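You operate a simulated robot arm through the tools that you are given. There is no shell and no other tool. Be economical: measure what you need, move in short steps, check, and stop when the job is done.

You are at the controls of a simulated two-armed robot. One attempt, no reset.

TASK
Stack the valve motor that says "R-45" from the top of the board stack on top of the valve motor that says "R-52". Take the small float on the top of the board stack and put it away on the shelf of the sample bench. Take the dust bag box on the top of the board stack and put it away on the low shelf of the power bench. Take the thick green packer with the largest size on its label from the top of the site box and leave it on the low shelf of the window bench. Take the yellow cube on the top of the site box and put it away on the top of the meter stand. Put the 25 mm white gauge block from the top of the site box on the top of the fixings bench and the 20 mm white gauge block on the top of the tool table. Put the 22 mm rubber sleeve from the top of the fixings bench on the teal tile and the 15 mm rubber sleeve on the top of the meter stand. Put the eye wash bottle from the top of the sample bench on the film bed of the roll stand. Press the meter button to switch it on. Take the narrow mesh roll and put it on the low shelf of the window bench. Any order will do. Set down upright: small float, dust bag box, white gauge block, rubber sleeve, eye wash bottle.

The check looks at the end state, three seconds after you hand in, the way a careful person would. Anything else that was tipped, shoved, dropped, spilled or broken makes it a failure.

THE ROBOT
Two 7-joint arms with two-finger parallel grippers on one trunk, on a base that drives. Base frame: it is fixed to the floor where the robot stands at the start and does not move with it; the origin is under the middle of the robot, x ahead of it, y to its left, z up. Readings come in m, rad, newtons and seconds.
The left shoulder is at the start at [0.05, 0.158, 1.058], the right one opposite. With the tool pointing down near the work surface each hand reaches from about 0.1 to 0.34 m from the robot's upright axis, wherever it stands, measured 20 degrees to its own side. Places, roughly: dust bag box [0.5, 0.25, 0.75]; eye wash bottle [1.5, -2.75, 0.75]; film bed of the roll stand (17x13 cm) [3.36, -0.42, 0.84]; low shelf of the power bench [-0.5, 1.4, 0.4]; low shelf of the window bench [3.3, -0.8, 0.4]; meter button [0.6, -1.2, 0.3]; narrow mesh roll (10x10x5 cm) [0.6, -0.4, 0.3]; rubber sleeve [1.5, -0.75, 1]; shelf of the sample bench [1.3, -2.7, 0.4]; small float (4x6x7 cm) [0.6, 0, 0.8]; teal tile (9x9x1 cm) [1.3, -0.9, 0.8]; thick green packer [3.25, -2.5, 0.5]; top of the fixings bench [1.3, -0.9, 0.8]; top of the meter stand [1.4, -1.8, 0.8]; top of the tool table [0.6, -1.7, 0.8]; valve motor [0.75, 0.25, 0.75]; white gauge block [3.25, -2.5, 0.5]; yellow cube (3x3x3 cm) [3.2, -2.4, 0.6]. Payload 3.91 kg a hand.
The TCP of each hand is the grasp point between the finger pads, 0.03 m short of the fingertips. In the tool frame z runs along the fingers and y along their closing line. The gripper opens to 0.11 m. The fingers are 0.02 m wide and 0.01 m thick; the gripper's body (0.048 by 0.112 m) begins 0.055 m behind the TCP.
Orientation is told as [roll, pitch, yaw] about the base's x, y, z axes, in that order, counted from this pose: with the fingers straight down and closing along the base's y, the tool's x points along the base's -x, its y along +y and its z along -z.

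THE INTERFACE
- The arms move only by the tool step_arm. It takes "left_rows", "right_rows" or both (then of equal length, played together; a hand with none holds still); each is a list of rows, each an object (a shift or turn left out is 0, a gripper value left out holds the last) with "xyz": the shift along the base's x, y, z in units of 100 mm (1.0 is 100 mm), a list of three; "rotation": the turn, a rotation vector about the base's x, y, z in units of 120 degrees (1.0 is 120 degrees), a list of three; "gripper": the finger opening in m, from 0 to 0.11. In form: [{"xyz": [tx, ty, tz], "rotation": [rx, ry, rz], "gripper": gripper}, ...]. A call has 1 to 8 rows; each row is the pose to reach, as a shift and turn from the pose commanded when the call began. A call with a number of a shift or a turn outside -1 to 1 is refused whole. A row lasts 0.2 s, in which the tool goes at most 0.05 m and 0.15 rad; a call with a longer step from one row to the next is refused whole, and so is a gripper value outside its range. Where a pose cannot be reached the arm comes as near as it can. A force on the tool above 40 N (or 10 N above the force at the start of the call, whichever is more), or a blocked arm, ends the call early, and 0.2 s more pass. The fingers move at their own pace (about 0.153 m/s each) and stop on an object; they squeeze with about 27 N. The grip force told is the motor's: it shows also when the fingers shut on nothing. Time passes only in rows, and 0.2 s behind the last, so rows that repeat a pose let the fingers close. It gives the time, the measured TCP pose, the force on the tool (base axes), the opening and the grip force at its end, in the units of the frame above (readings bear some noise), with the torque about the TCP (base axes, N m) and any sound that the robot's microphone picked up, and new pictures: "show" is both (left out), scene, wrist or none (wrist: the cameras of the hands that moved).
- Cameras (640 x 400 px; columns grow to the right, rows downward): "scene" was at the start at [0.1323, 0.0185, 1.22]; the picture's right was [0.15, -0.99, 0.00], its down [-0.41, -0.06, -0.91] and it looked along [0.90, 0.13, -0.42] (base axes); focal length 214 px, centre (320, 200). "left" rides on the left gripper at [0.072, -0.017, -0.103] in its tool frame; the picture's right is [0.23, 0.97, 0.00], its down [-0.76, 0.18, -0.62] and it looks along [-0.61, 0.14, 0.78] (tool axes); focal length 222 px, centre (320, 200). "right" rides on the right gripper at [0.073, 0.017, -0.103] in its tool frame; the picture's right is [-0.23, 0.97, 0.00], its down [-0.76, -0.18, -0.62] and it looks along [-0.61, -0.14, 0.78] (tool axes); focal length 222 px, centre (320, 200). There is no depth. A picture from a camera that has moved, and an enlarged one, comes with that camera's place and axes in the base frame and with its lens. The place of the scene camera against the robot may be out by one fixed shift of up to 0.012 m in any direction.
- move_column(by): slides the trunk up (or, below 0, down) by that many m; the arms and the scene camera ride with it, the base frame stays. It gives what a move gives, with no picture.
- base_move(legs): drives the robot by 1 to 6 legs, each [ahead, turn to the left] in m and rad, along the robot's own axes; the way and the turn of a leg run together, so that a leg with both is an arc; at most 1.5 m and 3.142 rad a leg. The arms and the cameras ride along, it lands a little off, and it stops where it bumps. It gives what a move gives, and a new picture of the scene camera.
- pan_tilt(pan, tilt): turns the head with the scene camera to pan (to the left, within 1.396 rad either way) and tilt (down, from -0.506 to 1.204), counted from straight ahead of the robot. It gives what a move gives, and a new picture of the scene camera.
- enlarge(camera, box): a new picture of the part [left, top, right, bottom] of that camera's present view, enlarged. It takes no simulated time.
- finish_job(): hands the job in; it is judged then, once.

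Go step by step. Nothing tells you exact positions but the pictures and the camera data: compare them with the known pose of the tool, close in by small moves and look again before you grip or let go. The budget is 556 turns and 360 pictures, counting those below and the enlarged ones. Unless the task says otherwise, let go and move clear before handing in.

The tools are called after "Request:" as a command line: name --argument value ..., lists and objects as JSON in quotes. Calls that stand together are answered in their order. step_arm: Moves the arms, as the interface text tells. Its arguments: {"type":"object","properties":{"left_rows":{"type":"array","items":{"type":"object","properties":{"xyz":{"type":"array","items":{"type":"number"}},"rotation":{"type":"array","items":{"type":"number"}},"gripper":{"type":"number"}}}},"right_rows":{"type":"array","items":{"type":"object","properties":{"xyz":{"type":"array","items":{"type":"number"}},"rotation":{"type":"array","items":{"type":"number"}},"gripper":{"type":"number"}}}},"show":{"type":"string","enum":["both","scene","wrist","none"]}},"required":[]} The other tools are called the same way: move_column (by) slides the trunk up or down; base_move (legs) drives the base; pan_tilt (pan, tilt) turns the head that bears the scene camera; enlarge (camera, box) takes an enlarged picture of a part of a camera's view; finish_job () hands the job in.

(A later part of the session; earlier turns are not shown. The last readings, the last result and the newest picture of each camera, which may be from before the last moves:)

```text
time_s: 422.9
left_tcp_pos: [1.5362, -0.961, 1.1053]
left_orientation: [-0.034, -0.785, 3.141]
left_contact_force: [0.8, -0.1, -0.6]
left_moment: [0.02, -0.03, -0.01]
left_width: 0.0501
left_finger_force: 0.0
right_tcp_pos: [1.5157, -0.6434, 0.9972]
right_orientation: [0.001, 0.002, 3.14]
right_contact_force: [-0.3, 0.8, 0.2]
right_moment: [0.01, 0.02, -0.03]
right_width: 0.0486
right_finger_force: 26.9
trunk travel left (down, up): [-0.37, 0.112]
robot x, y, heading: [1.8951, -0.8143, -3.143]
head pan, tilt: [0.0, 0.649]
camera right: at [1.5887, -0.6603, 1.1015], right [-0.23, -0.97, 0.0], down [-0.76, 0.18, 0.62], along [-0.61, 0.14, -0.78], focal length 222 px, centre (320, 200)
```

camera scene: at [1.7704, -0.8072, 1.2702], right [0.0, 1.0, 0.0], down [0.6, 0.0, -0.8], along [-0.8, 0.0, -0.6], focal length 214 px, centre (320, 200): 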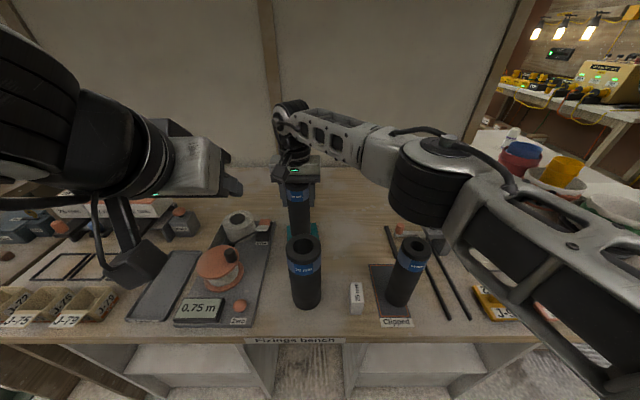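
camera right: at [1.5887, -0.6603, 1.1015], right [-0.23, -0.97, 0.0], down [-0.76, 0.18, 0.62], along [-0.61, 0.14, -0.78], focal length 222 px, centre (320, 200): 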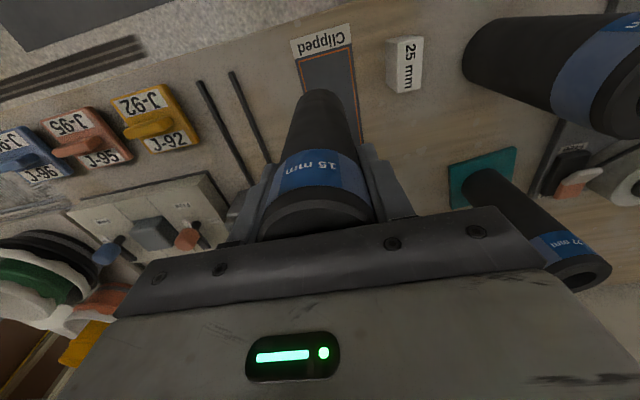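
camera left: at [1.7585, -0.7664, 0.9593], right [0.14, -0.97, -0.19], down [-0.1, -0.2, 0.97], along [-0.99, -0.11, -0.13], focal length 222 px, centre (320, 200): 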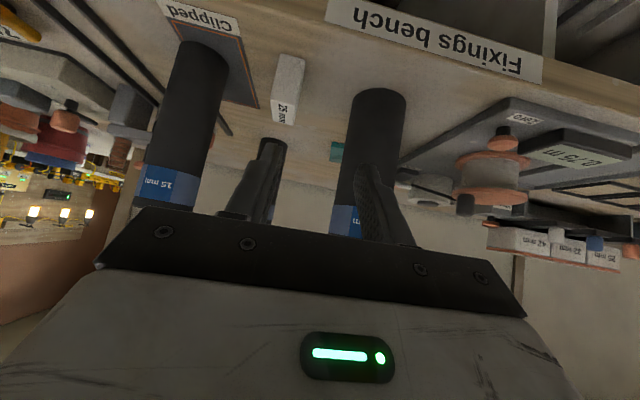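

15 mm sleeve held. Raise it and drive back to the meter stand.

Request:
step_arm --right_rows '[{"xyz": [0.1, 0, 0.4]}, {"xyz": [0.2, 0, 0.8]}, {"xyz": [0.3, 0, 1.0]}]' --show "none"

Request:
base_move --legs '[[-0.42, 0], [0, 1.572], [1.09, 0], [0, -1.57]]'

Request:
base_move --legs '[[0.25, 0]]'

```text
time_s: 423.8
left_tcp_pos: [1.536, -0.9604, 1.1058]
left_orientation: [-0.035, -0.787, 3.14]
left_contact_force: [0.5, 0.1, -0.4]
left_moment: [-0.01, 0.0, -0.03]
left_width: 0.0504
left_finger_force: 0.0
right_tcp_pos: [1.5463, -0.6423, 1.0984]
right_orientation: [0.002, 0.002, 3.141]
right_contact_force: [0.3, 0.7, -0.4]
right_moment: [-0.01, 0.0, 0.05]
right_width: 0.0487
right_finger_force: 26.8
trunk travel left (down, up): [-0.37, 0.112]
robot x, y, heading: [1.8966, -0.8136, -3.145]
head pan, tilt: [0.0, 0.649]
```

```text
time_s: 439.1
left_tcp_pos: [1.9629, -2.0464, 1.1064]
left_orientation: [-0.033, -0.786, -3.129]
left_contact_force: [0.8, -0.1, 0.4]
left_moment: [0.01, -0.01, 0.01]
left_width: 0.05
left_finger_force: 0.0
right_tcp_pos: [1.968, -1.7287, 1.0979]
right_orientation: [0.002, -0.001, -3.129]
right_contact_force: [0.4, 0.4, -0.7]
right_moment: [0.04, -0.03, -0.01]
right_width: 0.0488
right_finger_force: 27.5
trunk travel left (down, up): [-0.37, 0.112]
robot x, y, heading: [2.3202, -1.8933, -3.122]
head pan, tilt: [0.0, 0.649]
camera scene: at [2.195, -1.8896, 1.2702], right [-0.01, 1.0, 0.0], down [0.6, 0.01, -0.8], along [-0.8, -0.01, -0.6], focal length 214 px, centre (320, 200)
```

scene: 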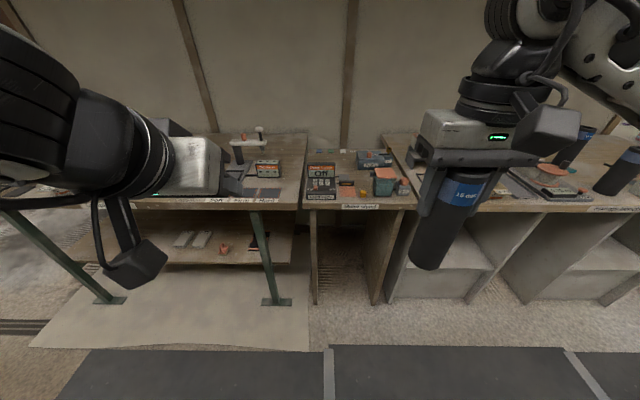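

```text
time_s: 440.9
left_tcp_pos: [1.7105, -2.0505, 1.1056]
left_orientation: [-0.034, -0.784, -3.132]
left_contact_force: [-0.4, 0.3, -0.7]
left_moment: [0.01, -0.04, -0.01]
left_width: 0.0502
left_finger_force: 0.0
right_tcp_pos: [1.7166, -1.7335, 1.0971]
right_orientation: [0.001, 0.002, -3.13]
right_contact_force: [0.1, -0.2, -0.5]
right_moment: [-0.01, -0.05, 0.0]
right_width: 0.0484
right_finger_force: 27.7
trunk travel left (down, up): [-0.37, 0.112]
robot x, y, heading: [2.0685, -1.897, -3.127]
head pan, tilt: [0.0, 0.649]
camera scene: at [1.9444, -1.8936, 1.2701], right [-0.02, 1.0, 0.0], down [0.6, 0.01, -0.8], along [-0.8, -0.01, -0.61], focal length 214 px, centre (320, 200)
```

scene: 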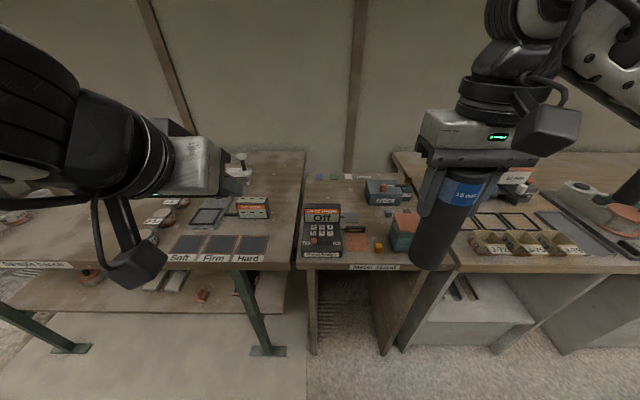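

Request:
base_move --legs '[[0.17, 0]]'

Request:
enlarge --camera "scene" --box '[260, 140, 460, 300]'

```text
time_s: 442.4
left_tcp_pos: [1.5414, -2.0522, 1.1058]
left_orientation: [-0.034, -0.786, -3.129]
left_contact_force: [0.4, 0.2, -0.6]
left_moment: [0.01, -0.02, 0.02]
left_width: 0.0498
left_finger_force: 0.0
right_tcp_pos: [1.5469, -1.7353, 1.0975]
right_orientation: [0.003, 0.001, -3.129]
right_contact_force: [-0.3, -0.8, -0.2]
right_moment: [0.02, 0.03, 0.0]
right_width: 0.0485
right_finger_force: 26.9
trunk travel left (down, up): [-0.37, 0.112]
robot x, y, heading: [1.8998, -1.9016, -3.125]
head pan, tilt: [0.0, 0.649]
camera scene: at [1.7734, -1.8961, 1.2701], right [-0.01, 1.0, 0.0], down [0.61, 0.01, -0.8], along [-0.8, -0.01, -0.61], focal length 214 px, centre (320, 200)
```

scene: 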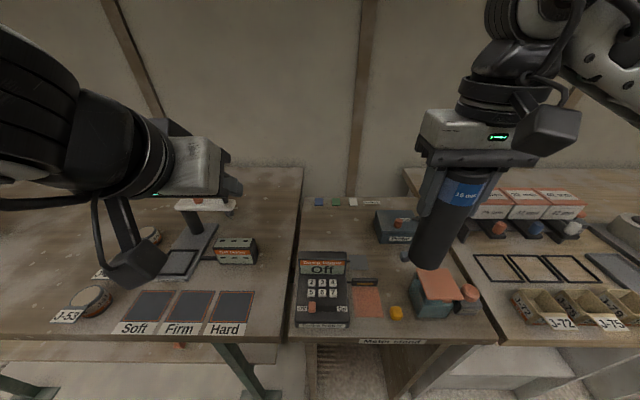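

```text
2.50 times, centred on (360, 220) of scene
camera zoom: at [1.7734, -1.8961, 1.2701], right [-0.01, 1.0, 0.0], down [0.61, 0.01, -0.8], along [-0.8, -0.01, -0.61], focal length 536 px, centre (220, 150)
```

zoom: 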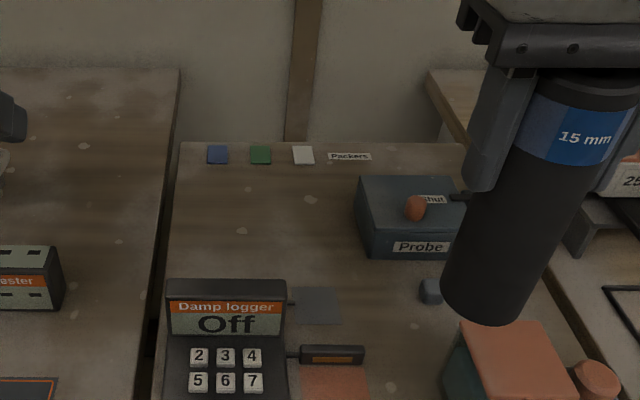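

Free area at the back-left of the meter stand, target (1.31, -1.84). Moving the sleeve over.

Request:
step_arm --right_rows '[{"xyz": [-0.4, -0.2, 0]}, {"xyz": [-0.8, -0.45, 0]}, {"xyz": [-1.0, -0.8, 0]}, {"xyz": [-1.0, -1.0, 0]}]' --show "none"

Request:
step_arm --right_rows '[{"xyz": [-0.45, 0, 0]}, {"xyz": [-0.9, 0, 0]}, {"xyz": [-1.0, -0.05, -0.2]}, {"xyz": [-1.0, -0.05, -0.6]}, {"xyz": [-1.0, -0.05, -0.8]}]' --show "none"

Request:
step_arm --right_rows '[{"xyz": [-0.3, 0, 0]}, {"xyz": [-0.37, 0, -0.2]}, {"xyz": [-0.37, 0, -0.4]}]' --show "both"

```text
time_s: 443.4
left_tcp_pos: [1.5408, -2.0511, 1.1054]
left_orientation: [-0.036, -0.785, -3.131]
left_contact_force: [-0.6, 0.0, -0.2]
left_moment: [0.03, 0.0, 0.01]
left_width: 0.0496
left_finger_force: 0.0
right_tcp_pos: [1.4472, -1.8351, 1.0972]
right_orientation: [0.001, 0.0, -3.128]
right_contact_force: [-0.2, 0.1, -0.9]
right_moment: [-0.01, -0.02, -0.02]
right_width: 0.0486
right_finger_force: 27.3
trunk travel left (down, up): [-0.37, 0.112]
robot x, y, heading: [1.8992, -1.9008, -3.125]
head pan, tilt: [0.0, 0.649]
```

```text
time_s: 444.6
left_tcp_pos: [1.5419, -2.0519, 1.1056]
left_orientation: [-0.035, -0.786, -3.129]
left_contact_force: [0.6, 0.6, 0.3]
left_moment: [0.0, 0.0, -0.02]
left_width: 0.0501
left_finger_force: 0.0
right_tcp_pos: [1.3469, -1.8401, 1.0161]
right_orientation: [0.002, -0.001, -3.13]
right_contact_force: [0.4, 0.2, -0.4]
right_moment: [0.02, 0.04, 0.01]
right_width: 0.0488
right_finger_force: 26.8
trunk travel left (down, up): [-0.37, 0.112]
robot x, y, heading: [1.9008, -1.9008, -3.121]
head pan, tilt: [0.0, 0.649]
```

```text
time_s: 445.4
left_tcp_pos: [1.5404, -2.0504, 1.1062]
left_orientation: [-0.034, -0.786, -3.128]
left_contact_force: [-0.6, 0.9, 1.2]
left_moment: [0.03, -0.01, -0.03]
left_width: 0.0501
left_finger_force: 0.1
right_tcp_pos: [1.309, -1.8401, 0.9782]
right_orientation: [0.001, -0.001, -3.129]
right_contact_force: [0.8, 0.5, -0.3]
right_moment: [0.02, 0.01, -0.03]
right_width: 0.0485
right_finger_force: 27.6
trunk travel left (down, up): [-0.37, 0.112]
robot x, y, heading: [1.9006, -1.9018, -3.124]
head pan, tilt: [0.0, 0.649]
camera scene: at [1.7739, -1.8961, 1.2702], right [-0.01, 1.0, 0.0], down [0.6, 0.01, -0.8], along [-0.8, -0.01, -0.6], focal length 214 px, centre (320, 200)
camera right: at [1.3821, -1.8565, 1.082], right [-0.21, -0.98, 0.0], down [-0.76, 0.17, 0.62], along [-0.61, 0.13, -0.78], focal length 222 px, centre (320, 200)
```

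scene: 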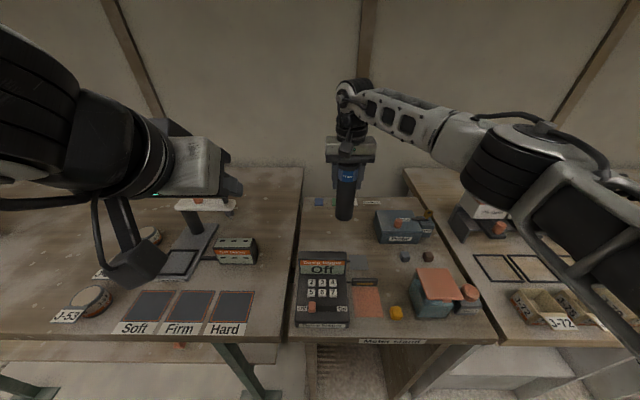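
right: 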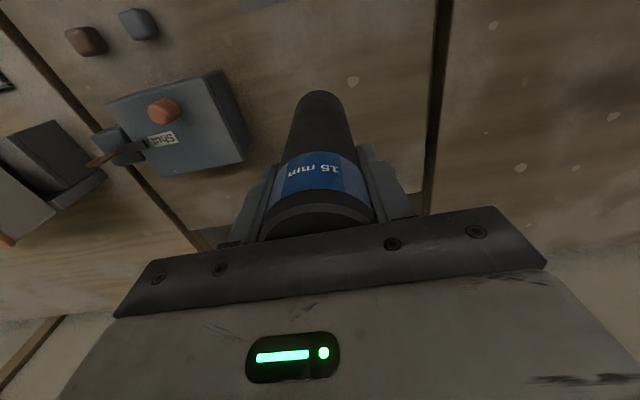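

Request:
step_arm --right_rows '[{"xyz": [0, 0, -0.25]}, {"xyz": [0, 0, -0.4]}, {"xyz": [0, 0, -0.48]}, {"xyz": [0, 0, -0.52]}, {"xyz": [0, 0, -0.56]}, {"xyz": [0, 0, -0.6]}]' --show "none"

```text
time_s: 446.8
left_tcp_pos: [1.5441, -2.0529, 1.1084]
left_orientation: [-0.036, -0.788, -3.128]
left_contact_force: [0.0, -0.1, -0.5]
left_moment: [0.0, 0.0, -0.02]
left_width: 0.0504
left_finger_force: 0.0
right_tcp_pos: [1.3101, -1.8388, 0.9239]
right_orientation: [0.005, -0.009, -3.13]
right_contact_force: [-0.3, 3.8, 32.8]
right_moment: [0.65, -0.54, 0.02]
right_width: 0.0486
right_finger_force: 27.3
trunk travel left (down, up): [-0.37, 0.112]
robot x, y, heading: [1.8997, -1.8972, -3.125]
head pan, tilt: [0.0, 0.649]
```

Request:
step_arm --right_rows '[{"xyz": [0, 0, 0.05]}, {"xyz": [0, 0, 0.05], "gripper": 0.06}, {"xyz": [0, 0, 0.05], "gripper": 0.075}, {"xyz": [0, 0, 0.3]}, {"xyz": [0, 0, 0.7]}, {"xyz": [0, 0, 1.0]}]' --show "both"

```text
time_s: 448.2
left_tcp_pos: [1.5414, -2.0518, 1.1063]
left_orientation: [-0.036, -0.786, -3.128]
left_contact_force: [-0.2, -0.6, -0.5]
left_moment: [0.04, 0.01, -0.03]
left_width: 0.0502
left_finger_force: 0.1
right_tcp_pos: [1.3105, -1.8411, 1.0178]
right_orientation: [0.001, -0.001, -3.128]
right_contact_force: [0.1, 0.3, 0.1]
right_moment: [0.0, -0.03, -0.02]
right_width: 0.0749
right_finger_force: 0.0
trunk travel left (down, up): [-0.37, 0.112]
robot x, y, heading: [1.8984, -1.8985, -3.123]
head pan, tilt: [0.0, 0.649]
camera scene: at [1.7742, -1.8962, 1.2702], right [-0.01, 1.0, 0.0], down [0.6, 0.01, -0.8], along [-0.8, -0.01, -0.6], focal length 214 px, centre (320, 200)
camera right: at [1.3828, -1.8569, 1.122], right [-0.21, -0.98, 0.0], down [-0.76, 0.17, 0.62], along [-0.61, 0.13, -0.78], focal length 222 px, centre (320, 200)
```

scene: 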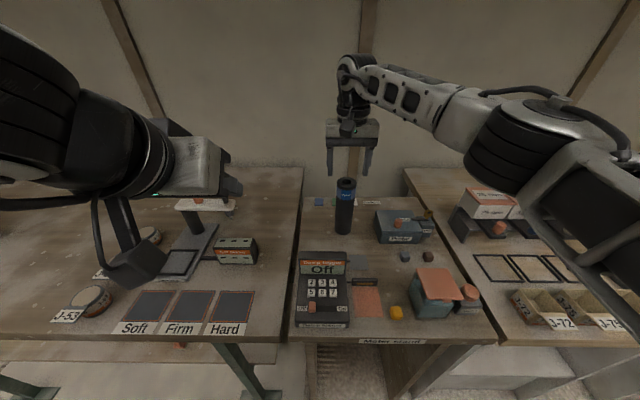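
right: 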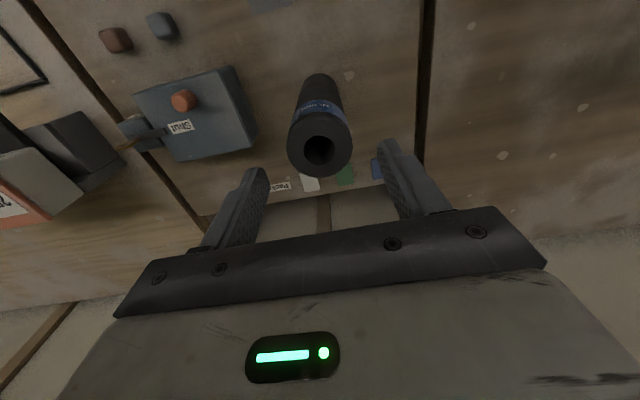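

15 mm sleeve is on the meter stand. Retract, tilt the right hand back to 45°, and return to the site box for the 20 mm gauge block.

Request:
step_arm --right_rows '[{"xyz": [0.1, 0, 0.4]}, {"xyz": [0.4, 0.1, 0.7], "rotation": [0, 0.06, 0]}, {"xyz": [0.7, 0.3, 0.8], "rotation": [0, 0.12, 0]}, {"xyz": [1.0, 0.5, 0.8], "rotation": [0, 0.18, 0]}, {"xyz": [1.0, 0.8, 0.8], "rotation": [0, 0.245, 0]}, {"xyz": [1.0, 1.0, 0.8], "rotation": [0, 0.31, 0]}, {"xyz": [1.0, 1.0, 0.8], "rotation": [0, 0.375, 0]}]' --show "none"

Request:
step_arm --right_rows '[{"xyz": [0.4, 0, 0], "gripper": 0.06}, {"xyz": [0.8, 0.0, 0]}, {"xyz": [1.0, 0.0, 0]}]' --show "none"

Request:
base_move --legs '[[-0.4, 0], [0, 1.55], [0.68, 0], [0, 1.57]]'

```text
time_s: 449.8
left_tcp_pos: [1.5417, -2.0519, 1.1057]
left_orientation: [-0.034, -0.784, -3.129]
left_contact_force: [-0.1, -0.5, -1.6]
left_moment: [0.04, 0.03, 0.0]
left_width: 0.0502
left_finger_force: 0.0
right_tcp_pos: [1.4079, -1.7397, 1.0971]
right_orientation: [-0.009, -0.786, -3.126]
right_contact_force: [-0.1, -0.3, -0.1]
right_moment: [0.0, 0.02, 0.01]
right_width: 0.075
right_finger_force: 0.1
trunk travel left (down, up): [-0.37, 0.112]
robot x, y, heading: [1.9016, -1.8999, -3.126]
head pan, tilt: [0.0, 0.649]
```

```text
time_s: 450.6
left_tcp_pos: [1.5409, -2.0512, 1.1061]
left_orientation: [-0.034, -0.785, -3.129]
left_contact_force: [-0.5, -0.2, -0.5]
left_moment: [0.01, 0.0, 0.01]
left_width: 0.0499
left_finger_force: 0.1
right_tcp_pos: [1.5096, -1.7387, 1.0964]
right_orientation: [-0.011, -0.786, -3.125]
right_contact_force: [-0.1, -1.2, -0.7]
right_moment: [-0.02, -0.02, -0.02]
right_width: 0.06
right_finger_force: 0.1
trunk travel left (down, up): [-0.37, 0.112]
robot x, y, heading: [1.8987, -1.9001, -3.128]
head pan, tilt: [0.0, 0.649]
```

```text
time_s: 464.1
left_tcp_pos: [2.6568, -2.4234, 1.1057]
left_orientation: [-0.035, -0.786, -0.005]
left_contact_force: [0.1, -0.3, -0.2]
left_moment: [0.0, 0.02, -0.02]
left_width: 0.0499
left_finger_force: 0.1
right_tcp_pos: [2.6843, -2.7349, 1.0978]
right_orientation: [-0.01, -0.785, 0.005]
right_contact_force: [-0.9, -0.3, 0.0]
right_moment: [0.02, -0.03, 0.01]
right_width: 0.0601
right_finger_force: 0.1
trunk travel left (down, up): [-0.37, 0.112]
robot x, y, heading: [2.295, -2.5708, 0.0]
head pan, tilt: [0.0, 0.649]
camera scene: at [2.4242, -2.5653, 1.2702], right [0.0, -1.0, 0.0], down [-0.6, 0.0, -0.8], along [0.8, 0.0, -0.6], focal length 214 px, centre (320, 200)
```

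scene: 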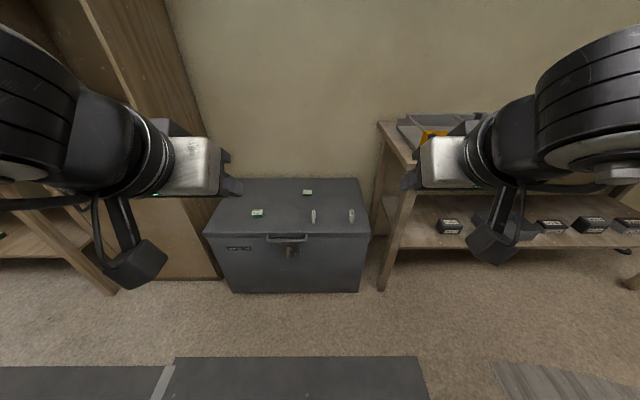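

Request:
base_move --legs '[[0.45, 0]]'

Request:
move_column --by -0.3

Request:
step_arm --right_rows '[{"xyz": [-0.1, 0.1, -0.4]}, {"xyz": [-0.1, 0.25, -0.8]}, {"xyz": [-0.1, 0.25, -1.0]}]' --show "both"

```text
time_s: 466.8
left_tcp_pos: [3.1002, -2.418, 1.1058]
left_orientation: [-0.035, -0.786, 0.004]
left_contact_force: [0.2, -0.1, -0.1]
left_moment: [0.0, 0.0, 0.02]
left_width: 0.0502
left_finger_force: 0.1
right_tcp_pos: [3.1295, -2.7303, 1.0961]
right_orientation: [-0.011, -0.783, 0.012]
right_contact_force: [0.0, 0.2, 0.5]
right_moment: [0.0, 0.02, 0.01]
right_width: 0.0597
right_finger_force: 0.1
trunk travel left (down, up): [-0.37, 0.112]
robot x, y, heading: [2.7371, -2.5696, 0.011]
head pan, tilt: [0.0, 0.649]
camera scene: at [2.8692, -2.5623, 1.2701], right [0.01, -1.0, 0.0], down [-0.6, -0.01, -0.8], along [0.8, 0.01, -0.6], focal length 214 px, centre (320, 200)
```

scene: 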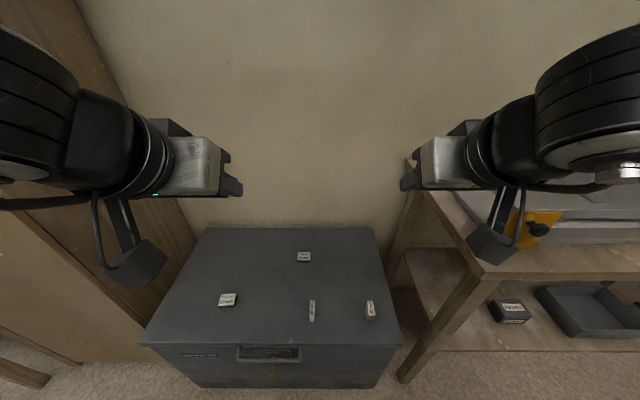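

```text
time_s: 469.8
left_tcp_pos: [3.1016, -2.4185, 0.8057]
left_orientation: [-0.034, -0.785, 0.004]
left_contact_force: [-0.2, -0.4, 0.0]
left_moment: [0.01, -0.03, -0.01]
left_width: 0.05
left_finger_force: 0.1
right_tcp_pos: [3.1312, -2.7323, 0.7965]
right_orientation: [-0.011, -0.785, 0.011]
right_contact_force: [0.1, 0.1, -0.3]
right_moment: [0.0, 0.0, 0.0]
right_width: 0.06
right_finger_force: 0.1
trunk travel left (down, up): [-0.07, 0.412]
robot x, y, heading: [2.7387, -2.5662, 0.005]
head pan, tilt: [0.0, 0.649]
```

```text
time_s: 470.6
left_tcp_pos: [3.1014, -2.4186, 0.8072]
left_orientation: [-0.037, -0.785, 0.007]
left_contact_force: [-1.0, 0.7, -0.4]
left_moment: [0.01, -0.02, -0.01]
left_width: 0.0498
left_finger_force: 0.0
right_tcp_pos: [3.1283, -2.7019, 0.6967]
right_orientation: [-0.01, -0.785, 0.01]
right_contact_force: [0.3, 0.3, -0.5]
right_moment: [0.01, 0.01, -0.02]
right_width: 0.0597
right_finger_force: 0.0
right hand out of reach, approached as far as the arm can: row 1, 2, 3
trunk travel left (down, up): [-0.07, 0.412]
robot x, y, heading: [2.7392, -2.5689, 0.007]
head pan, tilt: [0.0, 0.649]
camera scene: at [2.8688, -2.5623, 0.9702], right [0.01, -1.0, 0.0], down [-0.6, -0.01, -0.8], along [0.8, 0.01, -0.6], focal length 214 px, centre (320, 200)
camera right: at [3.0043, -2.6858, 0.7189], right [0.16, 0.98, 0.15], down [0.1, -0.17, 0.98], along [0.98, -0.14, -0.12], focal length 222 px, centre (320, 200)
```

scene: 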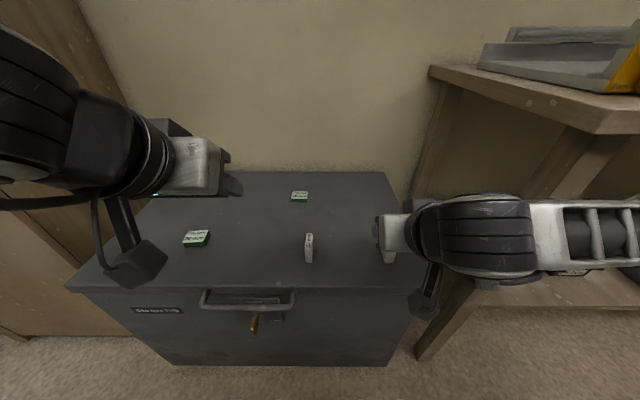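
right: 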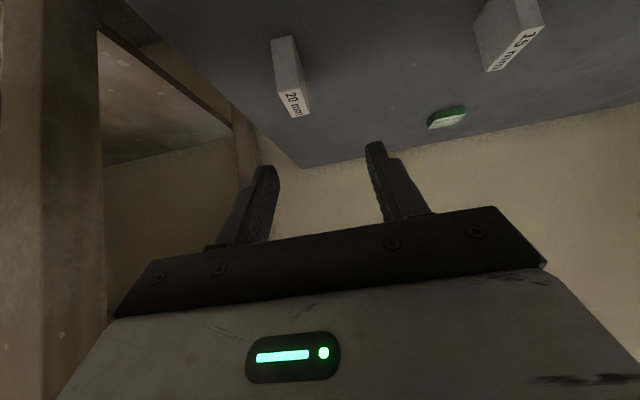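

Request:
step_arm --right_rows '[{"xyz": [0.2, -0.15, -0.2]}, {"xyz": [0.4, -0.2, -0.5]}, {"xyz": [0.55, -0.2, -0.8]}, {"xyz": [0.6, -0.2, -1.0]}]' --show "wrist"

```text
time_s: 471.6
left_tcp_pos: [3.1007, -2.419, 0.8063]
left_orientation: [-0.035, -0.785, 0.006]
left_contact_force: [-0.9, 1.0, -0.3]
left_moment: [0.02, -0.01, 0.01]
left_width: 0.0503
left_finger_force: 0.0
right_tcp_pos: [3.1897, -2.7215, 0.5972]
right_orientation: [-0.01, -0.786, 0.012]
right_contact_force: [0.6, 0.0, 0.4]
right_moment: [-0.01, 0.02, 0.02]
right_width: 0.0602
right_finger_force: 0.0
trunk travel left (down, up): [-0.07, 0.412]
robot x, y, heading: [2.7418, -2.571, 0.011]
head pan, tilt: [0.0, 0.649]
camera right: at [3.0651, -2.7058, 0.6189], right [0.16, 0.98, 0.15], down [0.1, -0.17, 0.98], along [0.98, -0.14, -0.12], focal length 222 px, centre (320, 200)
```

right: 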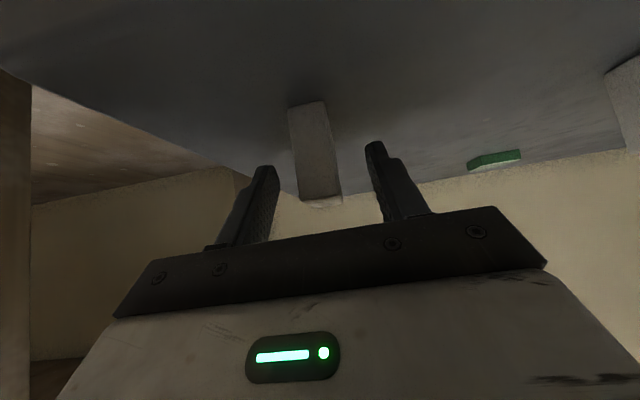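

Well centred between the fingers. Close and lift.

Request:
step_arm --right_rows '[{"xyz": [0.02, 0, -0.03], "gripper": 0.03}, {"xyz": [0.02, 0, -0.03], "gripper": 0.0}, {"xyz": [0.02, 0, -0.03], "gripper": 0.0}, {"xyz": [0.02, 0, 0.3]}, {"xyz": [0.0, 0.0, 0.7]}, {"xyz": [-0.1, 0.0, 1.0]}]' --show "wrist"

```text
time_s: 472.9
left_tcp_pos: [3.1018, -2.4178, 0.8055]
left_orientation: [-0.037, -0.785, 0.006]
left_contact_force: [-0.4, 0.1, 0.4]
left_moment: [-0.01, 0.01, 0.02]
left_width: 0.0499
left_finger_force: 0.1
right_tcp_pos: [3.1786, -2.7225, 0.6957]
right_orientation: [-0.01, -0.783, 0.013]
right_contact_force: [-0.1, -0.5, 0.0]
right_moment: [0.03, -0.03, 0.01]
right_width: 0.0194
right_finger_force: 26.9
trunk travel left (down, up): [-0.07, 0.412]
robot x, y, heading: [2.7415, -2.5662, 0.009]
head pan, tilt: [0.0, 0.649]
camera right: at [3.0545, -2.7063, 0.7188], right [0.16, 0.98, 0.15], down [0.1, -0.17, 0.98], along [0.98, -0.14, -0.12], focal length 222 px, centre (320, 200)
```

right: 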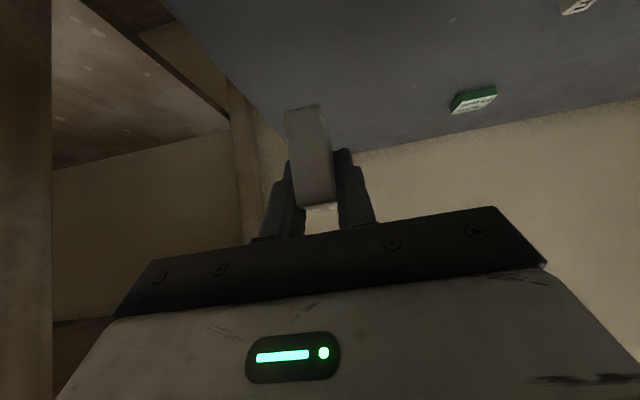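

20 mm gauge held. Back off, raise, and head toward the gap past the sample bench to reach the front aisle.

Request:
base_move --legs '[[-0.45, 0]]'

Request:
move_column --by 0.3

Request:
base_move --legs '[[0, -1.58], [0.5, 0]]'

Request:
pan_tilt --pan -0.7 --tilt 0.5

```text
time_s: 475.6
left_tcp_pos: [2.6542, -2.4221, 0.8057]
left_orientation: [-0.035, -0.786, 0.01]
left_contact_force: [0.3, -0.3, 0.4]
left_moment: [0.01, -0.03, 0.01]
left_width: 0.0502
left_finger_force: 0.1
right_tcp_pos: [2.7328, -2.725, 0.6958]
right_orientation: [-0.012, -0.785, 0.014]
right_contact_force: [0.4, -0.4, -0.8]
right_moment: [0.02, -0.01, 0.0]
right_width: 0.0193
right_finger_force: 27.0
trunk travel left (down, up): [-0.07, 0.412]
robot x, y, heading: [2.2945, -2.5747, 0.01]
head pan, tilt: [0.0, 0.649]
camera scene: at [2.4225, -2.5665, 0.9702], right [0.01, -1.0, 0.0], down [-0.6, -0.01, -0.8], along [0.8, 0.01, -0.6], focal length 214 px, centre (320, 200)
```

scene: 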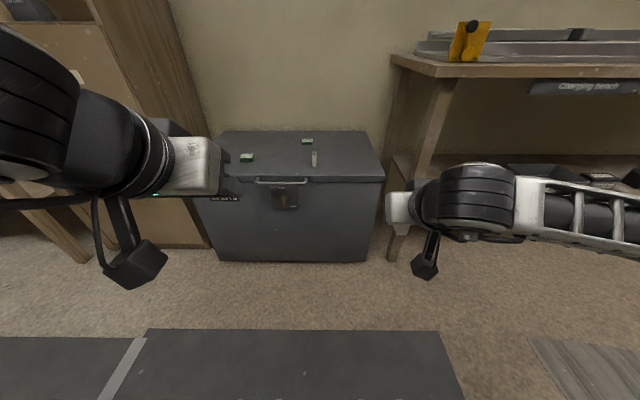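

```text
time_s: 478.6
left_tcp_pos: [2.654, -2.4222, 1.1065]
left_orientation: [-0.034, -0.787, 0.009]
left_contact_force: [-0.9, -0.3, 0.1]
left_moment: [0.0, -0.02, -0.01]
left_width: 0.0502
left_finger_force: 0.0
right_tcp_pos: [2.7322, -2.7241, 0.9951]
right_orientation: [-0.01, -0.785, 0.013]
right_contact_force: [0.0, -0.5, -0.2]
right_moment: [-0.01, 0.0, -0.01]
right_width: 0.0195
right_finger_force: 27.0
trunk travel left (down, up): [-0.37, 0.112]
robot x, y, heading: [2.2923, -2.5714, 0.01]
head pan, tilt: [0.0, 0.649]
```

```text
time_s: 485.4
left_tcp_pos: [2.437, -3.4315, 1.1062]
left_orientation: [-0.035, -0.785, -1.581]
left_contact_force: [1.2, 0.2, -0.2]
left_moment: [0.03, -0.01, 0.02]
left_width: 0.0501
left_finger_force: 0.1
right_tcp_pos: [2.1312, -3.5048, 0.996]
right_orientation: [-0.01, -0.785, -1.574]
right_contact_force: [-0.1, -0.2, 0.1]
right_moment: [0.0, -0.03, 0.02]
right_width: 0.0194
right_finger_force: 27.1
trunk travel left (down, up): [-0.37, 0.112]
robot x, y, heading: [2.2914, -3.07, -1.579]
head pan, tilt: [0.0, 0.649]
camera scene: at [2.2915, -3.1915, 1.2701], right [-1.0, 0.01, 0.0], down [0.0, 0.6, -0.8], along [-0.01, -0.8, -0.6], focal length 214 px, centre (320, 200)
```

scene: 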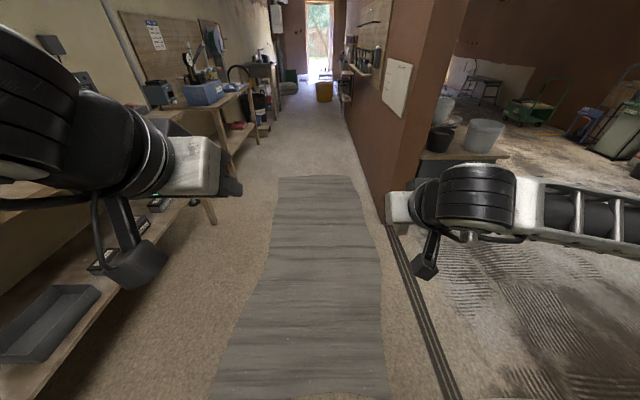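

```text
time_s: 486.5
left_tcp_pos: [2.4364, -3.4311, 1.106]
left_orientation: [-0.035, -0.786, -1.582]
left_contact_force: [0.1, -0.3, 0.0]
left_moment: [-0.01, 0.02, 0.03]
left_width: 0.0502
left_finger_force: 0.1
right_tcp_pos: [2.1319, -3.5055, 0.996]
right_orientation: [-0.011, -0.786, -1.575]
right_contact_force: [1.0, -0.2, -0.4]
right_moment: [-0.01, 0.03, 0.01]
right_width: 0.0193
right_finger_force: 27.1
trunk travel left (down, up): [-0.37, 0.112]
robot x, y, heading: [2.2909, -3.0704, -1.577]
head pan, tilt: [-0.7, 0.499]
camera scene: at [2.2331, -3.1737, 1.2835], right [-0.76, 0.65, 0.0], down [0.31, 0.36, -0.88], along [-0.57, -0.67, -0.48], focal length 214 px, centre (320, 200)
```

scene: 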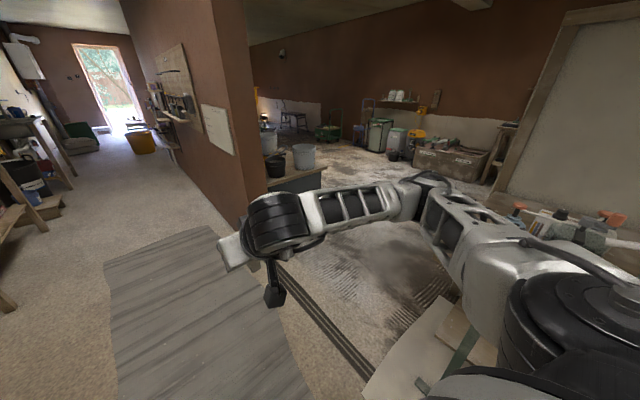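

The opening to the front aisle is wide (y≈-3.2 to -4.8). Driving through it in stages.

Request:
base_move --legs '[[0.75, 0], [0, -1.57], [1.2, 0]]'

Request:
pan_tilt --pan -0.5 --tilt 0.5

```text
time_s: 499.2
left_tcp_pos: [0.8232, -3.9323, 1.1069]
left_orientation: [-0.039, -0.789, 3.114]
left_contact_force: [-0.5, 0.8, -1.3]
left_moment: [0.0, 0.0, 0.02]
left_width: 0.0504
left_finger_force: 0.1
right_tcp_pos: [0.7553, -3.6212, 0.9951]
right_orientation: [-0.017, -0.781, 3.112]
right_contact_force: [0.4, 0.7, 0.1]
right_moment: [0.02, 0.02, -0.01]
right_width: 0.0192
right_finger_force: 26.8
trunk travel left (down, up): [-0.37, 0.112]
robot x, y, heading: [1.1802, -3.7925, 3.115]
head pan, tilt: [-0.7, 0.499]
stopped in leg 3: the robot was blocked; the commanded pose is now the measured one
camera scene: at [1.0805, -3.7296, 1.2844], right [0.67, 0.75, 0.0], down [0.35, -0.32, -0.88], along [-0.66, 0.59, -0.47], focal length 214 px, centre (320, 200)
```

scene: 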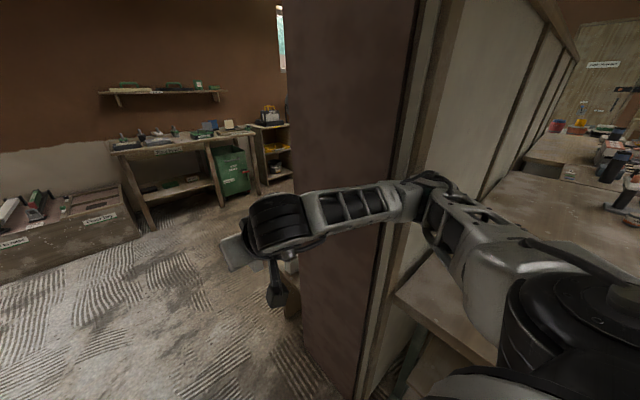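

```text
time_s: 499.9
left_tcp_pos: [0.8228, -3.932, 1.1074]
left_orientation: [-0.035, -0.79, 3.114]
left_contact_force: [-0.1, 1.0, 0.1]
left_moment: [-0.04, -0.03, 0.03]
left_width: 0.0502
left_finger_force: 0.0
right_tcp_pos: [0.7546, -3.6212, 0.9942]
right_orientation: [-0.016, -0.78, 3.113]
right_contact_force: [-0.2, 0.1, -0.3]
right_moment: [0.03, -0.01, 0.02]
right_width: 0.0193
right_finger_force: 27.1
trunk travel left (down, up): [-0.37, 0.112]
robot x, y, heading: [1.1818, -3.7941, 3.112]
head pan, tilt: [-0.499, 0.499]
camera scene: at [1.0705, -3.7439, 1.2843], right [0.5, 0.86, 0.0], down [0.41, -0.24, -0.88], along [-0.76, 0.44, -0.47], focal length 214 px, centre (320, 200)
```

scene: 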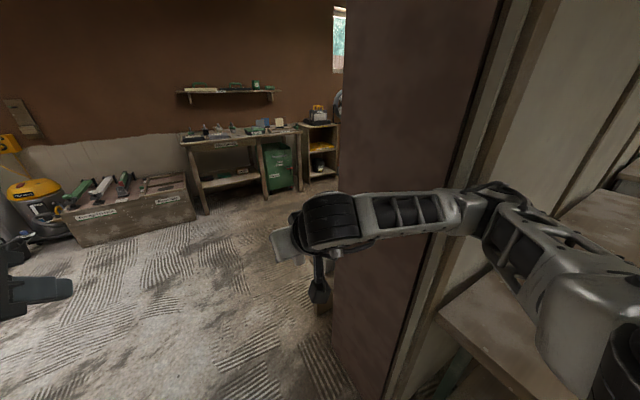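

The right elbow touched the tall end panel. Backing up and taking a wider line.

Request:
base_move --legs '[[-0.25, 0], [0, 0.7], [0.6, 0], [0, -0.67]]'

Request:
pan_tilt --pan -0.8 --tilt 0.5

```text
time_s: 508.4
left_tcp_pos: [0.6028, -4.3205, 1.1056]
left_orientation: [-0.034, -0.784, 3.14]
left_contact_force: [0.0, -1.2, 0.1]
left_moment: [-0.01, -0.04, 0.01]
left_width: 0.05
left_finger_force: 0.0
right_tcp_pos: [0.5263, -4.0118, 0.9923]
right_orientation: [-0.014, -0.775, 3.138]
right_contact_force: [0.5, -0.4, -0.7]
right_moment: [0.02, 0.0, -0.02]
right_width: 0.0195
right_finger_force: 27.8
trunk travel left (down, up): [-0.37, 0.112]
robot x, y, heading: [0.9599, -4.1721, 3.141]
head pan, tilt: [-0.499, 0.499]
camera scene: at [0.8438, -4.1242, 1.2836], right [0.48, 0.88, 0.0], down [0.42, -0.23, -0.88], along [-0.77, 0.42, -0.48], focal length 214 px, centre (320, 200)
```

scene: 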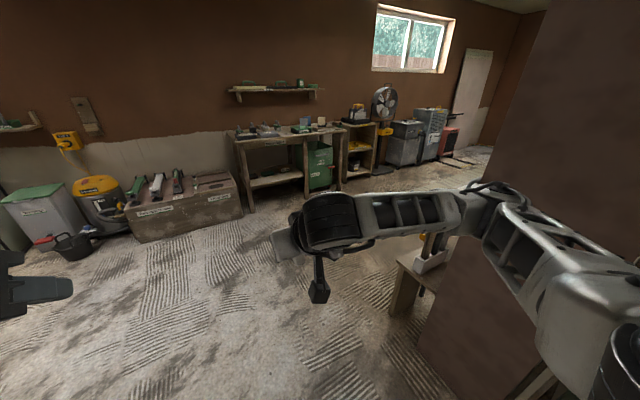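

```text
time_s: 509.2
left_tcp_pos: [0.6021, -4.3198, 1.1053]
left_orientation: [-0.035, -0.785, 3.141]
left_contact_force: [0.2, -0.7, 1.1]
left_moment: [0.01, -0.05, 0.01]
left_width: 0.0497
left_finger_force: 0.0
right_tcp_pos: [0.5266, -4.0122, 0.9928]
right_orientation: [-0.013, -0.774, 3.138]
right_contact_force: [-0.2, 0.1, 0.1]
right_moment: [0.01, -0.05, 0.01]
right_width: 0.0193
right_finger_force: 27.2
trunk travel left (down, up): [-0.37, 0.112]
robot x, y, heading: [0.9613, -4.173, 3.141]
head pan, tilt: [-0.799, 0.499]
camera scene: at [0.8602, -4.1027, 1.2836], right [0.72, 0.7, 0.0], down [0.33, -0.34, -0.88], along [-0.61, 0.63, -0.48], focal length 214 px, centre (320, 200)
```

scene: 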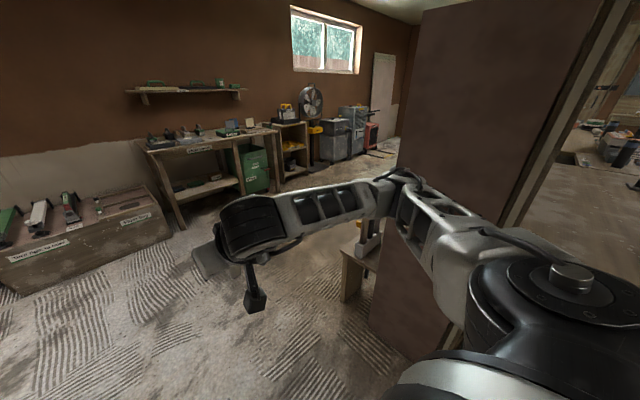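

Request:
base_move --legs '[[1.06, 0], [0, -1.57], [1.2, 0]]'

Request:
pan_tilt --pan -0.6 --tilt 0.55

```text
time_s: 524.2
left_tcp_pos: [-0.2115, -2.5996, 1.1066]
left_orientation: [-0.035, -0.787, 1.56]
left_contact_force: [-0.3, 1.0, 0.3]
left_moment: [0.01, -0.01, -0.02]
left_width: 0.05
left_finger_force: 0.1
right_tcp_pos: [0.0966, -2.5273, 0.9926]
right_orientation: [-0.014, -0.775, 1.556]
right_contact_force: [0.6, 0.3, -0.6]
right_moment: [0.01, 0.0, 0.01]
right_width: 0.0193
right_finger_force: 26.8
trunk travel left (down, up): [-0.37, 0.112]
robot x, y, heading: [-0.0675, -2.9645, 1.561]
head pan, tilt: [-0.799, 0.499]
camera scene: at [-0.0005, -2.8554, 1.2835], right [0.69, -0.72, 0.0], down [-0.35, -0.33, -0.88], along [0.64, 0.61, -0.48], focal length 214 px, centre (320, 200)
```

scene: 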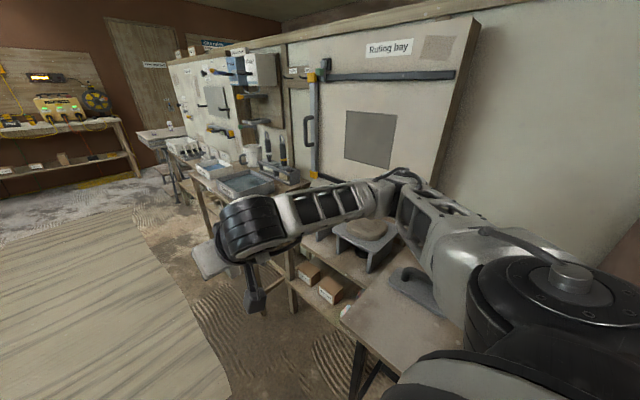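

```text
time_s: 524.9
left_tcp_pos: [-0.2112, -2.6005, 1.1057]
left_orientation: [-0.035, -0.787, 1.559]
left_contact_force: [1.1, -0.9, -0.7]
left_moment: [0.0, -0.01, 0.03]
left_width: 0.0503
left_finger_force: 0.1
right_tcp_pos: [0.0972, -2.5296, 0.9928]
right_orientation: [-0.015, -0.776, 1.557]
right_contact_force: [1.2, -0.4, -0.1]
right_moment: [0.0, -0.01, 0.03]
right_width: 0.0198
right_finger_force: 27.1
trunk travel left (down, up): [-0.37, 0.112]
robot x, y, heading: [-0.0684, -2.9602, 1.561]
head pan, tilt: [-0.6, 0.55]
camera scene: at [-0.0149, -2.8447, 1.279], right [0.82, -0.57, 0.0], down [-0.3, -0.43, -0.85], along [0.49, 0.7, -0.52], focal length 214 px, centre (320, 200)
```

scene: 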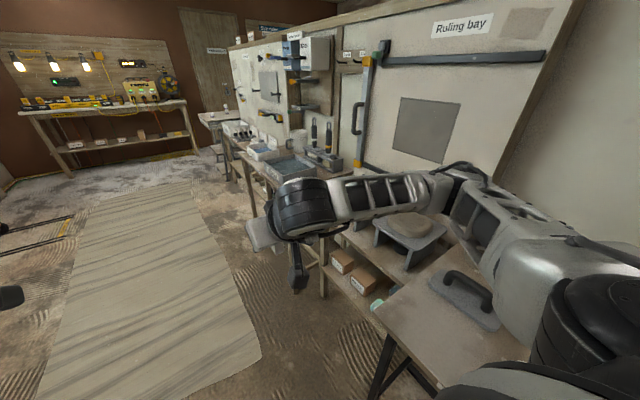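

Request:
base_move --legs '[[0, 0.28], [1.15, 0], [0, -1.84]]'

Request:
pan_tilt --pan 0.0 --tilt 0.6

```text
time_s: 536.2
left_tcp_pos: [-0.0152, -1.7016, 1.106]
left_orientation: [-0.034, -0.787, -0.006]
left_contact_force: [0.5, 0.6, 0.2]
left_moment: [0.0, 0.0, -0.01]
left_width: 0.0498
left_finger_force: 0.0
right_tcp_pos: [0.0579, -2.0105, 0.9937]
right_orientation: [-0.015, -0.774, -0.01]
right_contact_force: [0.3, -1.0, -0.2]
right_moment: [0.03, 0.01, -0.01]
right_width: 0.0192
right_finger_force: 26.5
trunk travel left (down, up): [-0.37, 0.112]
robot x, y, heading: [-0.3766, -1.8452, -0.006]
head pan, tilt: [-0.6, 0.55]
camera scene: at [-0.2624, -1.8933, 1.279], right [-0.57, -0.82, 0.0], down [-0.43, 0.3, -0.85], along [0.7, -0.49, -0.52], focal length 214 px, centre (320, 200)
```

scene: 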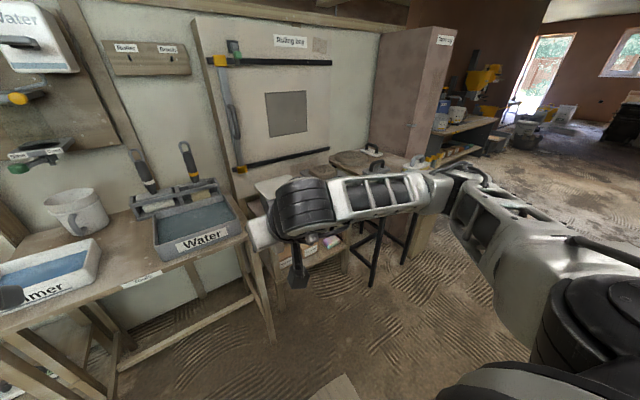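

```text
time_s: 537.2
left_tcp_pos: [-0.0148, -1.7011, 1.1059]
left_orientation: [-0.034, -0.786, -0.006]
left_contact_force: [-0.4, 0.1, 0.4]
left_moment: [-0.02, 0.01, 0.01]
left_width: 0.0497
left_finger_force: 0.1
right_tcp_pos: [0.0571, -2.0106, 0.993]
right_orientation: [-0.014, -0.775, -0.009]
right_contact_force: [0.2, 0.5, -0.3]
right_moment: [-0.01, -0.04, 0.02]
right_width: 0.0195
right_finger_force: 27.1
trunk travel left (down, up): [-0.37, 0.112]
robot x, y, heading: [-0.3738, -1.847, -0.008]
head pan, tilt: [0.0, 0.6]
camera scene: at [-0.2478, -1.8426, 1.2745], right [-0.01, -1.0, 0.0], down [-0.56, 0.0, -0.83], along [0.83, 0.0, -0.56], focal length 214 px, centre (320, 200)
```

scene: 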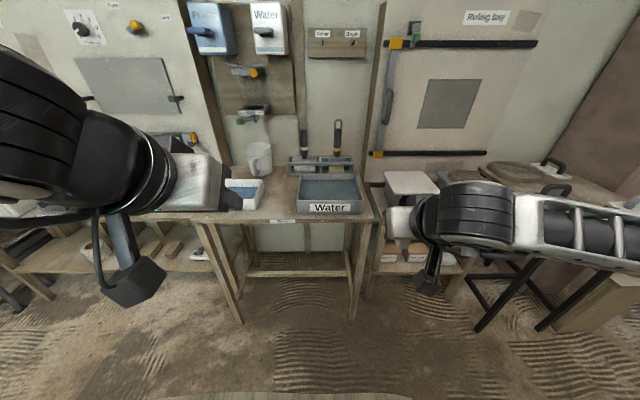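

Request:
enlarge --camera "scene" --box '[130, 140, 400, 260]'

```text
2.37 times, centred on (265, 200) of scene
camera zoom: at [-0.2478, -1.8426, 1.2745], right [-0.01, -1.0, 0.0], down [-0.56, 0.0, -0.83], along [0.83, 0.0, -0.56], focal length 508 px, centre (450, 200)
```

zoom: 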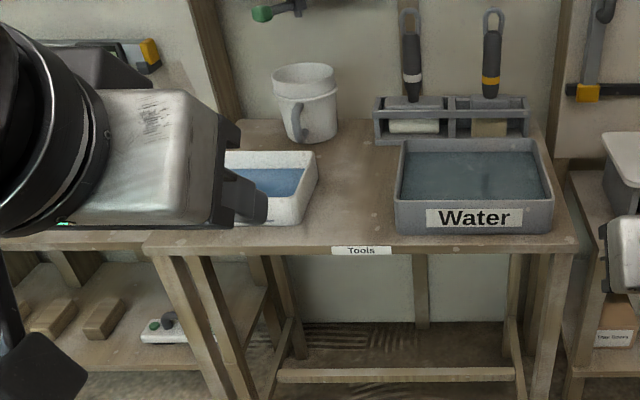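

This is the tool table ("Tools"); free spot between the Primer and Water trays near y≈-1.70. Repositioning so the right hand lines up.

Request:
base_move --legs '[[0, 0.82], [0.34, 0], [0, -0.812]]'

Request:
step_arm --right_rows '[{"xyz": [0.1, 0.2, 0]}, {"xyz": [0.1, 0.5, -0.1]}, {"xyz": [0.1, 0.7, -0.3]}]' --show "both"

```text
time_s: 543.7
left_tcp_pos: [0.218, -1.4483, 1.1066]
left_orientation: [-0.035, -0.786, 0.002]
left_contact_force: [-0.7, 0.1, 0.6]
left_moment: [0.01, 0.01, 0.0]
left_width: 0.0501
left_finger_force: 0.1
right_tcp_pos: [0.2926, -1.7562, 0.9923]
right_orientation: [-0.014, -0.776, -0.003]
right_contact_force: [0.1, 0.0, -0.2]
right_moment: [0.01, -0.01, -0.02]
right_width: 0.0196
right_finger_force: 27.1
trunk travel left (down, up): [-0.37, 0.112]
robot x, y, heading: [-0.1423, -1.5979, 0.002]
head pan, tilt: [0.0, 0.6]
camera scene: at [-0.0138, -1.5906, 1.2745], right [0.0, -1.0, 0.0], down [-0.56, 0.0, -0.83], along [0.83, 0.0, -0.56], focal length 214 px, centre (320, 200)
```

scene: 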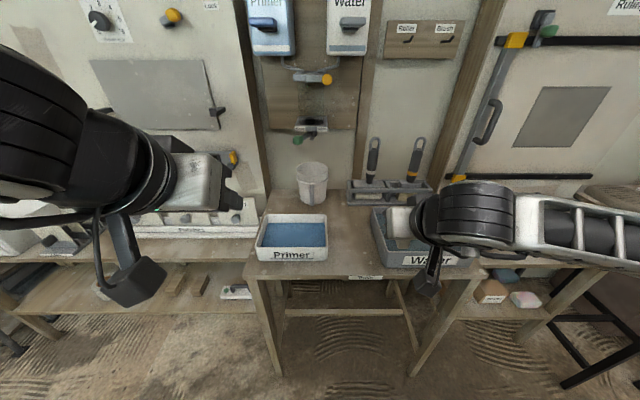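

```text
time_s: 544.5
left_tcp_pos: [0.2178, -1.449, 1.1066]
left_orientation: [-0.035, -0.785, 0.001]
left_contact_force: [0.6, 0.3, 0.4]
left_moment: [0.02, 0.0, 0.0]
left_width: 0.0501
left_finger_force: 0.1
right_tcp_pos: [0.3035, -1.6861, 0.9619]
right_orientation: [-0.013, -0.774, 0.0]
right_contact_force: [0.0, 1.0, 0.2]
right_moment: [0.01, 0.04, -0.02]
right_width: 0.0195
right_finger_force: 27.6
trunk travel left (down, up): [-0.37, 0.112]
robot x, y, heading: [-0.1423, -1.5965, 0.006]
head pan, tilt: [0.0, 0.6]
camera scene: at [-0.0137, -1.5903, 1.2745], right [0.0, -1.0, 0.0], down [-0.57, 0.0, -0.82], along [0.82, 0.0, -0.57], focal length 214 px, centre (320, 200)
camera right: at [0.1793, -1.6676, 0.9853], right [0.17, 0.97, 0.15], down [0.11, -0.17, 0.98], along [0.98, -0.15, -0.13], focal length 222 px, centre (320, 200)
```

scene: 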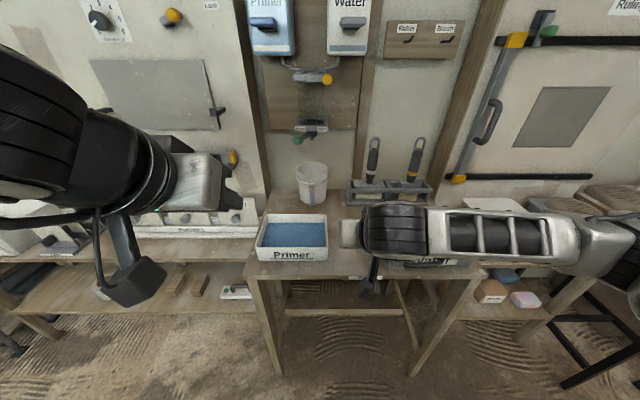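
right: 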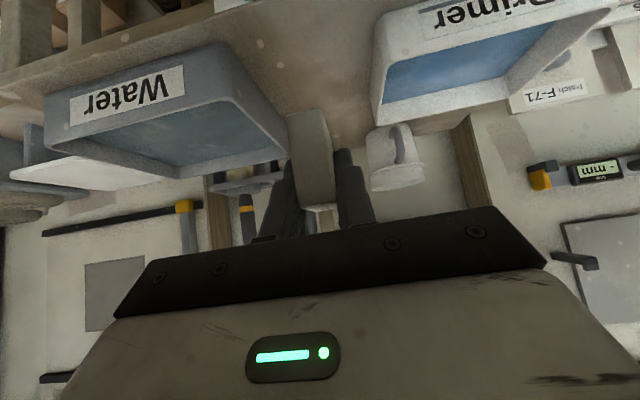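

Request:
step_arm --right_rows '[{"xyz": [0.3, -0.05, -0.2]}, {"xyz": [0.62, -0.09, -0.5]}, {"xyz": [0.62, -0.09, -0.8]}, {"xyz": [0.62, -0.09, -1.0]}]' --show "wrist"

```text
time_s: 545.5
left_tcp_pos: [0.2182, -1.4475, 1.1061]
left_orientation: [-0.036, -0.786, 0.003]
left_contact_force: [0.2, 0.0, 0.3]
left_moment: [-0.02, 0.01, 0.02]
left_width: 0.0501
left_finger_force: 0.1
right_tcp_pos: [0.366, -1.6952, 0.8606]
right_orientation: [-0.014, -0.776, -0.001]
right_contact_force: [-0.3, -1.0, -0.5]
right_moment: [0.01, -0.04, -0.03]
right_width: 0.0193
right_finger_force: 26.5
trunk travel left (down, up): [-0.37, 0.112]
robot x, y, heading: [-0.144, -1.5985, 0.007]
head pan, tilt: [0.0, 0.6]
camera right: at [0.2422, -1.6774, 0.8855], right [0.17, 0.97, 0.15], down [0.11, -0.17, 0.98], along [0.98, -0.15, -0.13], focal length 222 px, centre (320, 200)
```

right: 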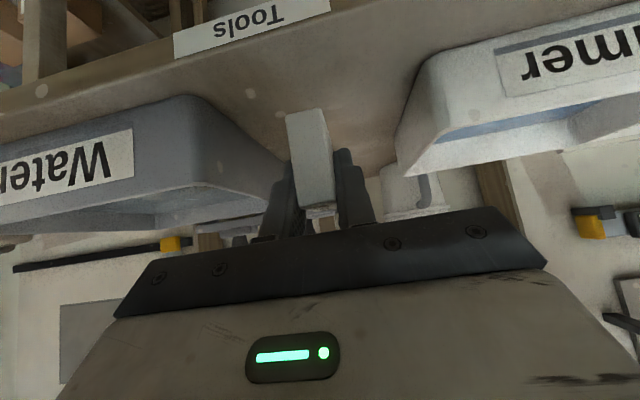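

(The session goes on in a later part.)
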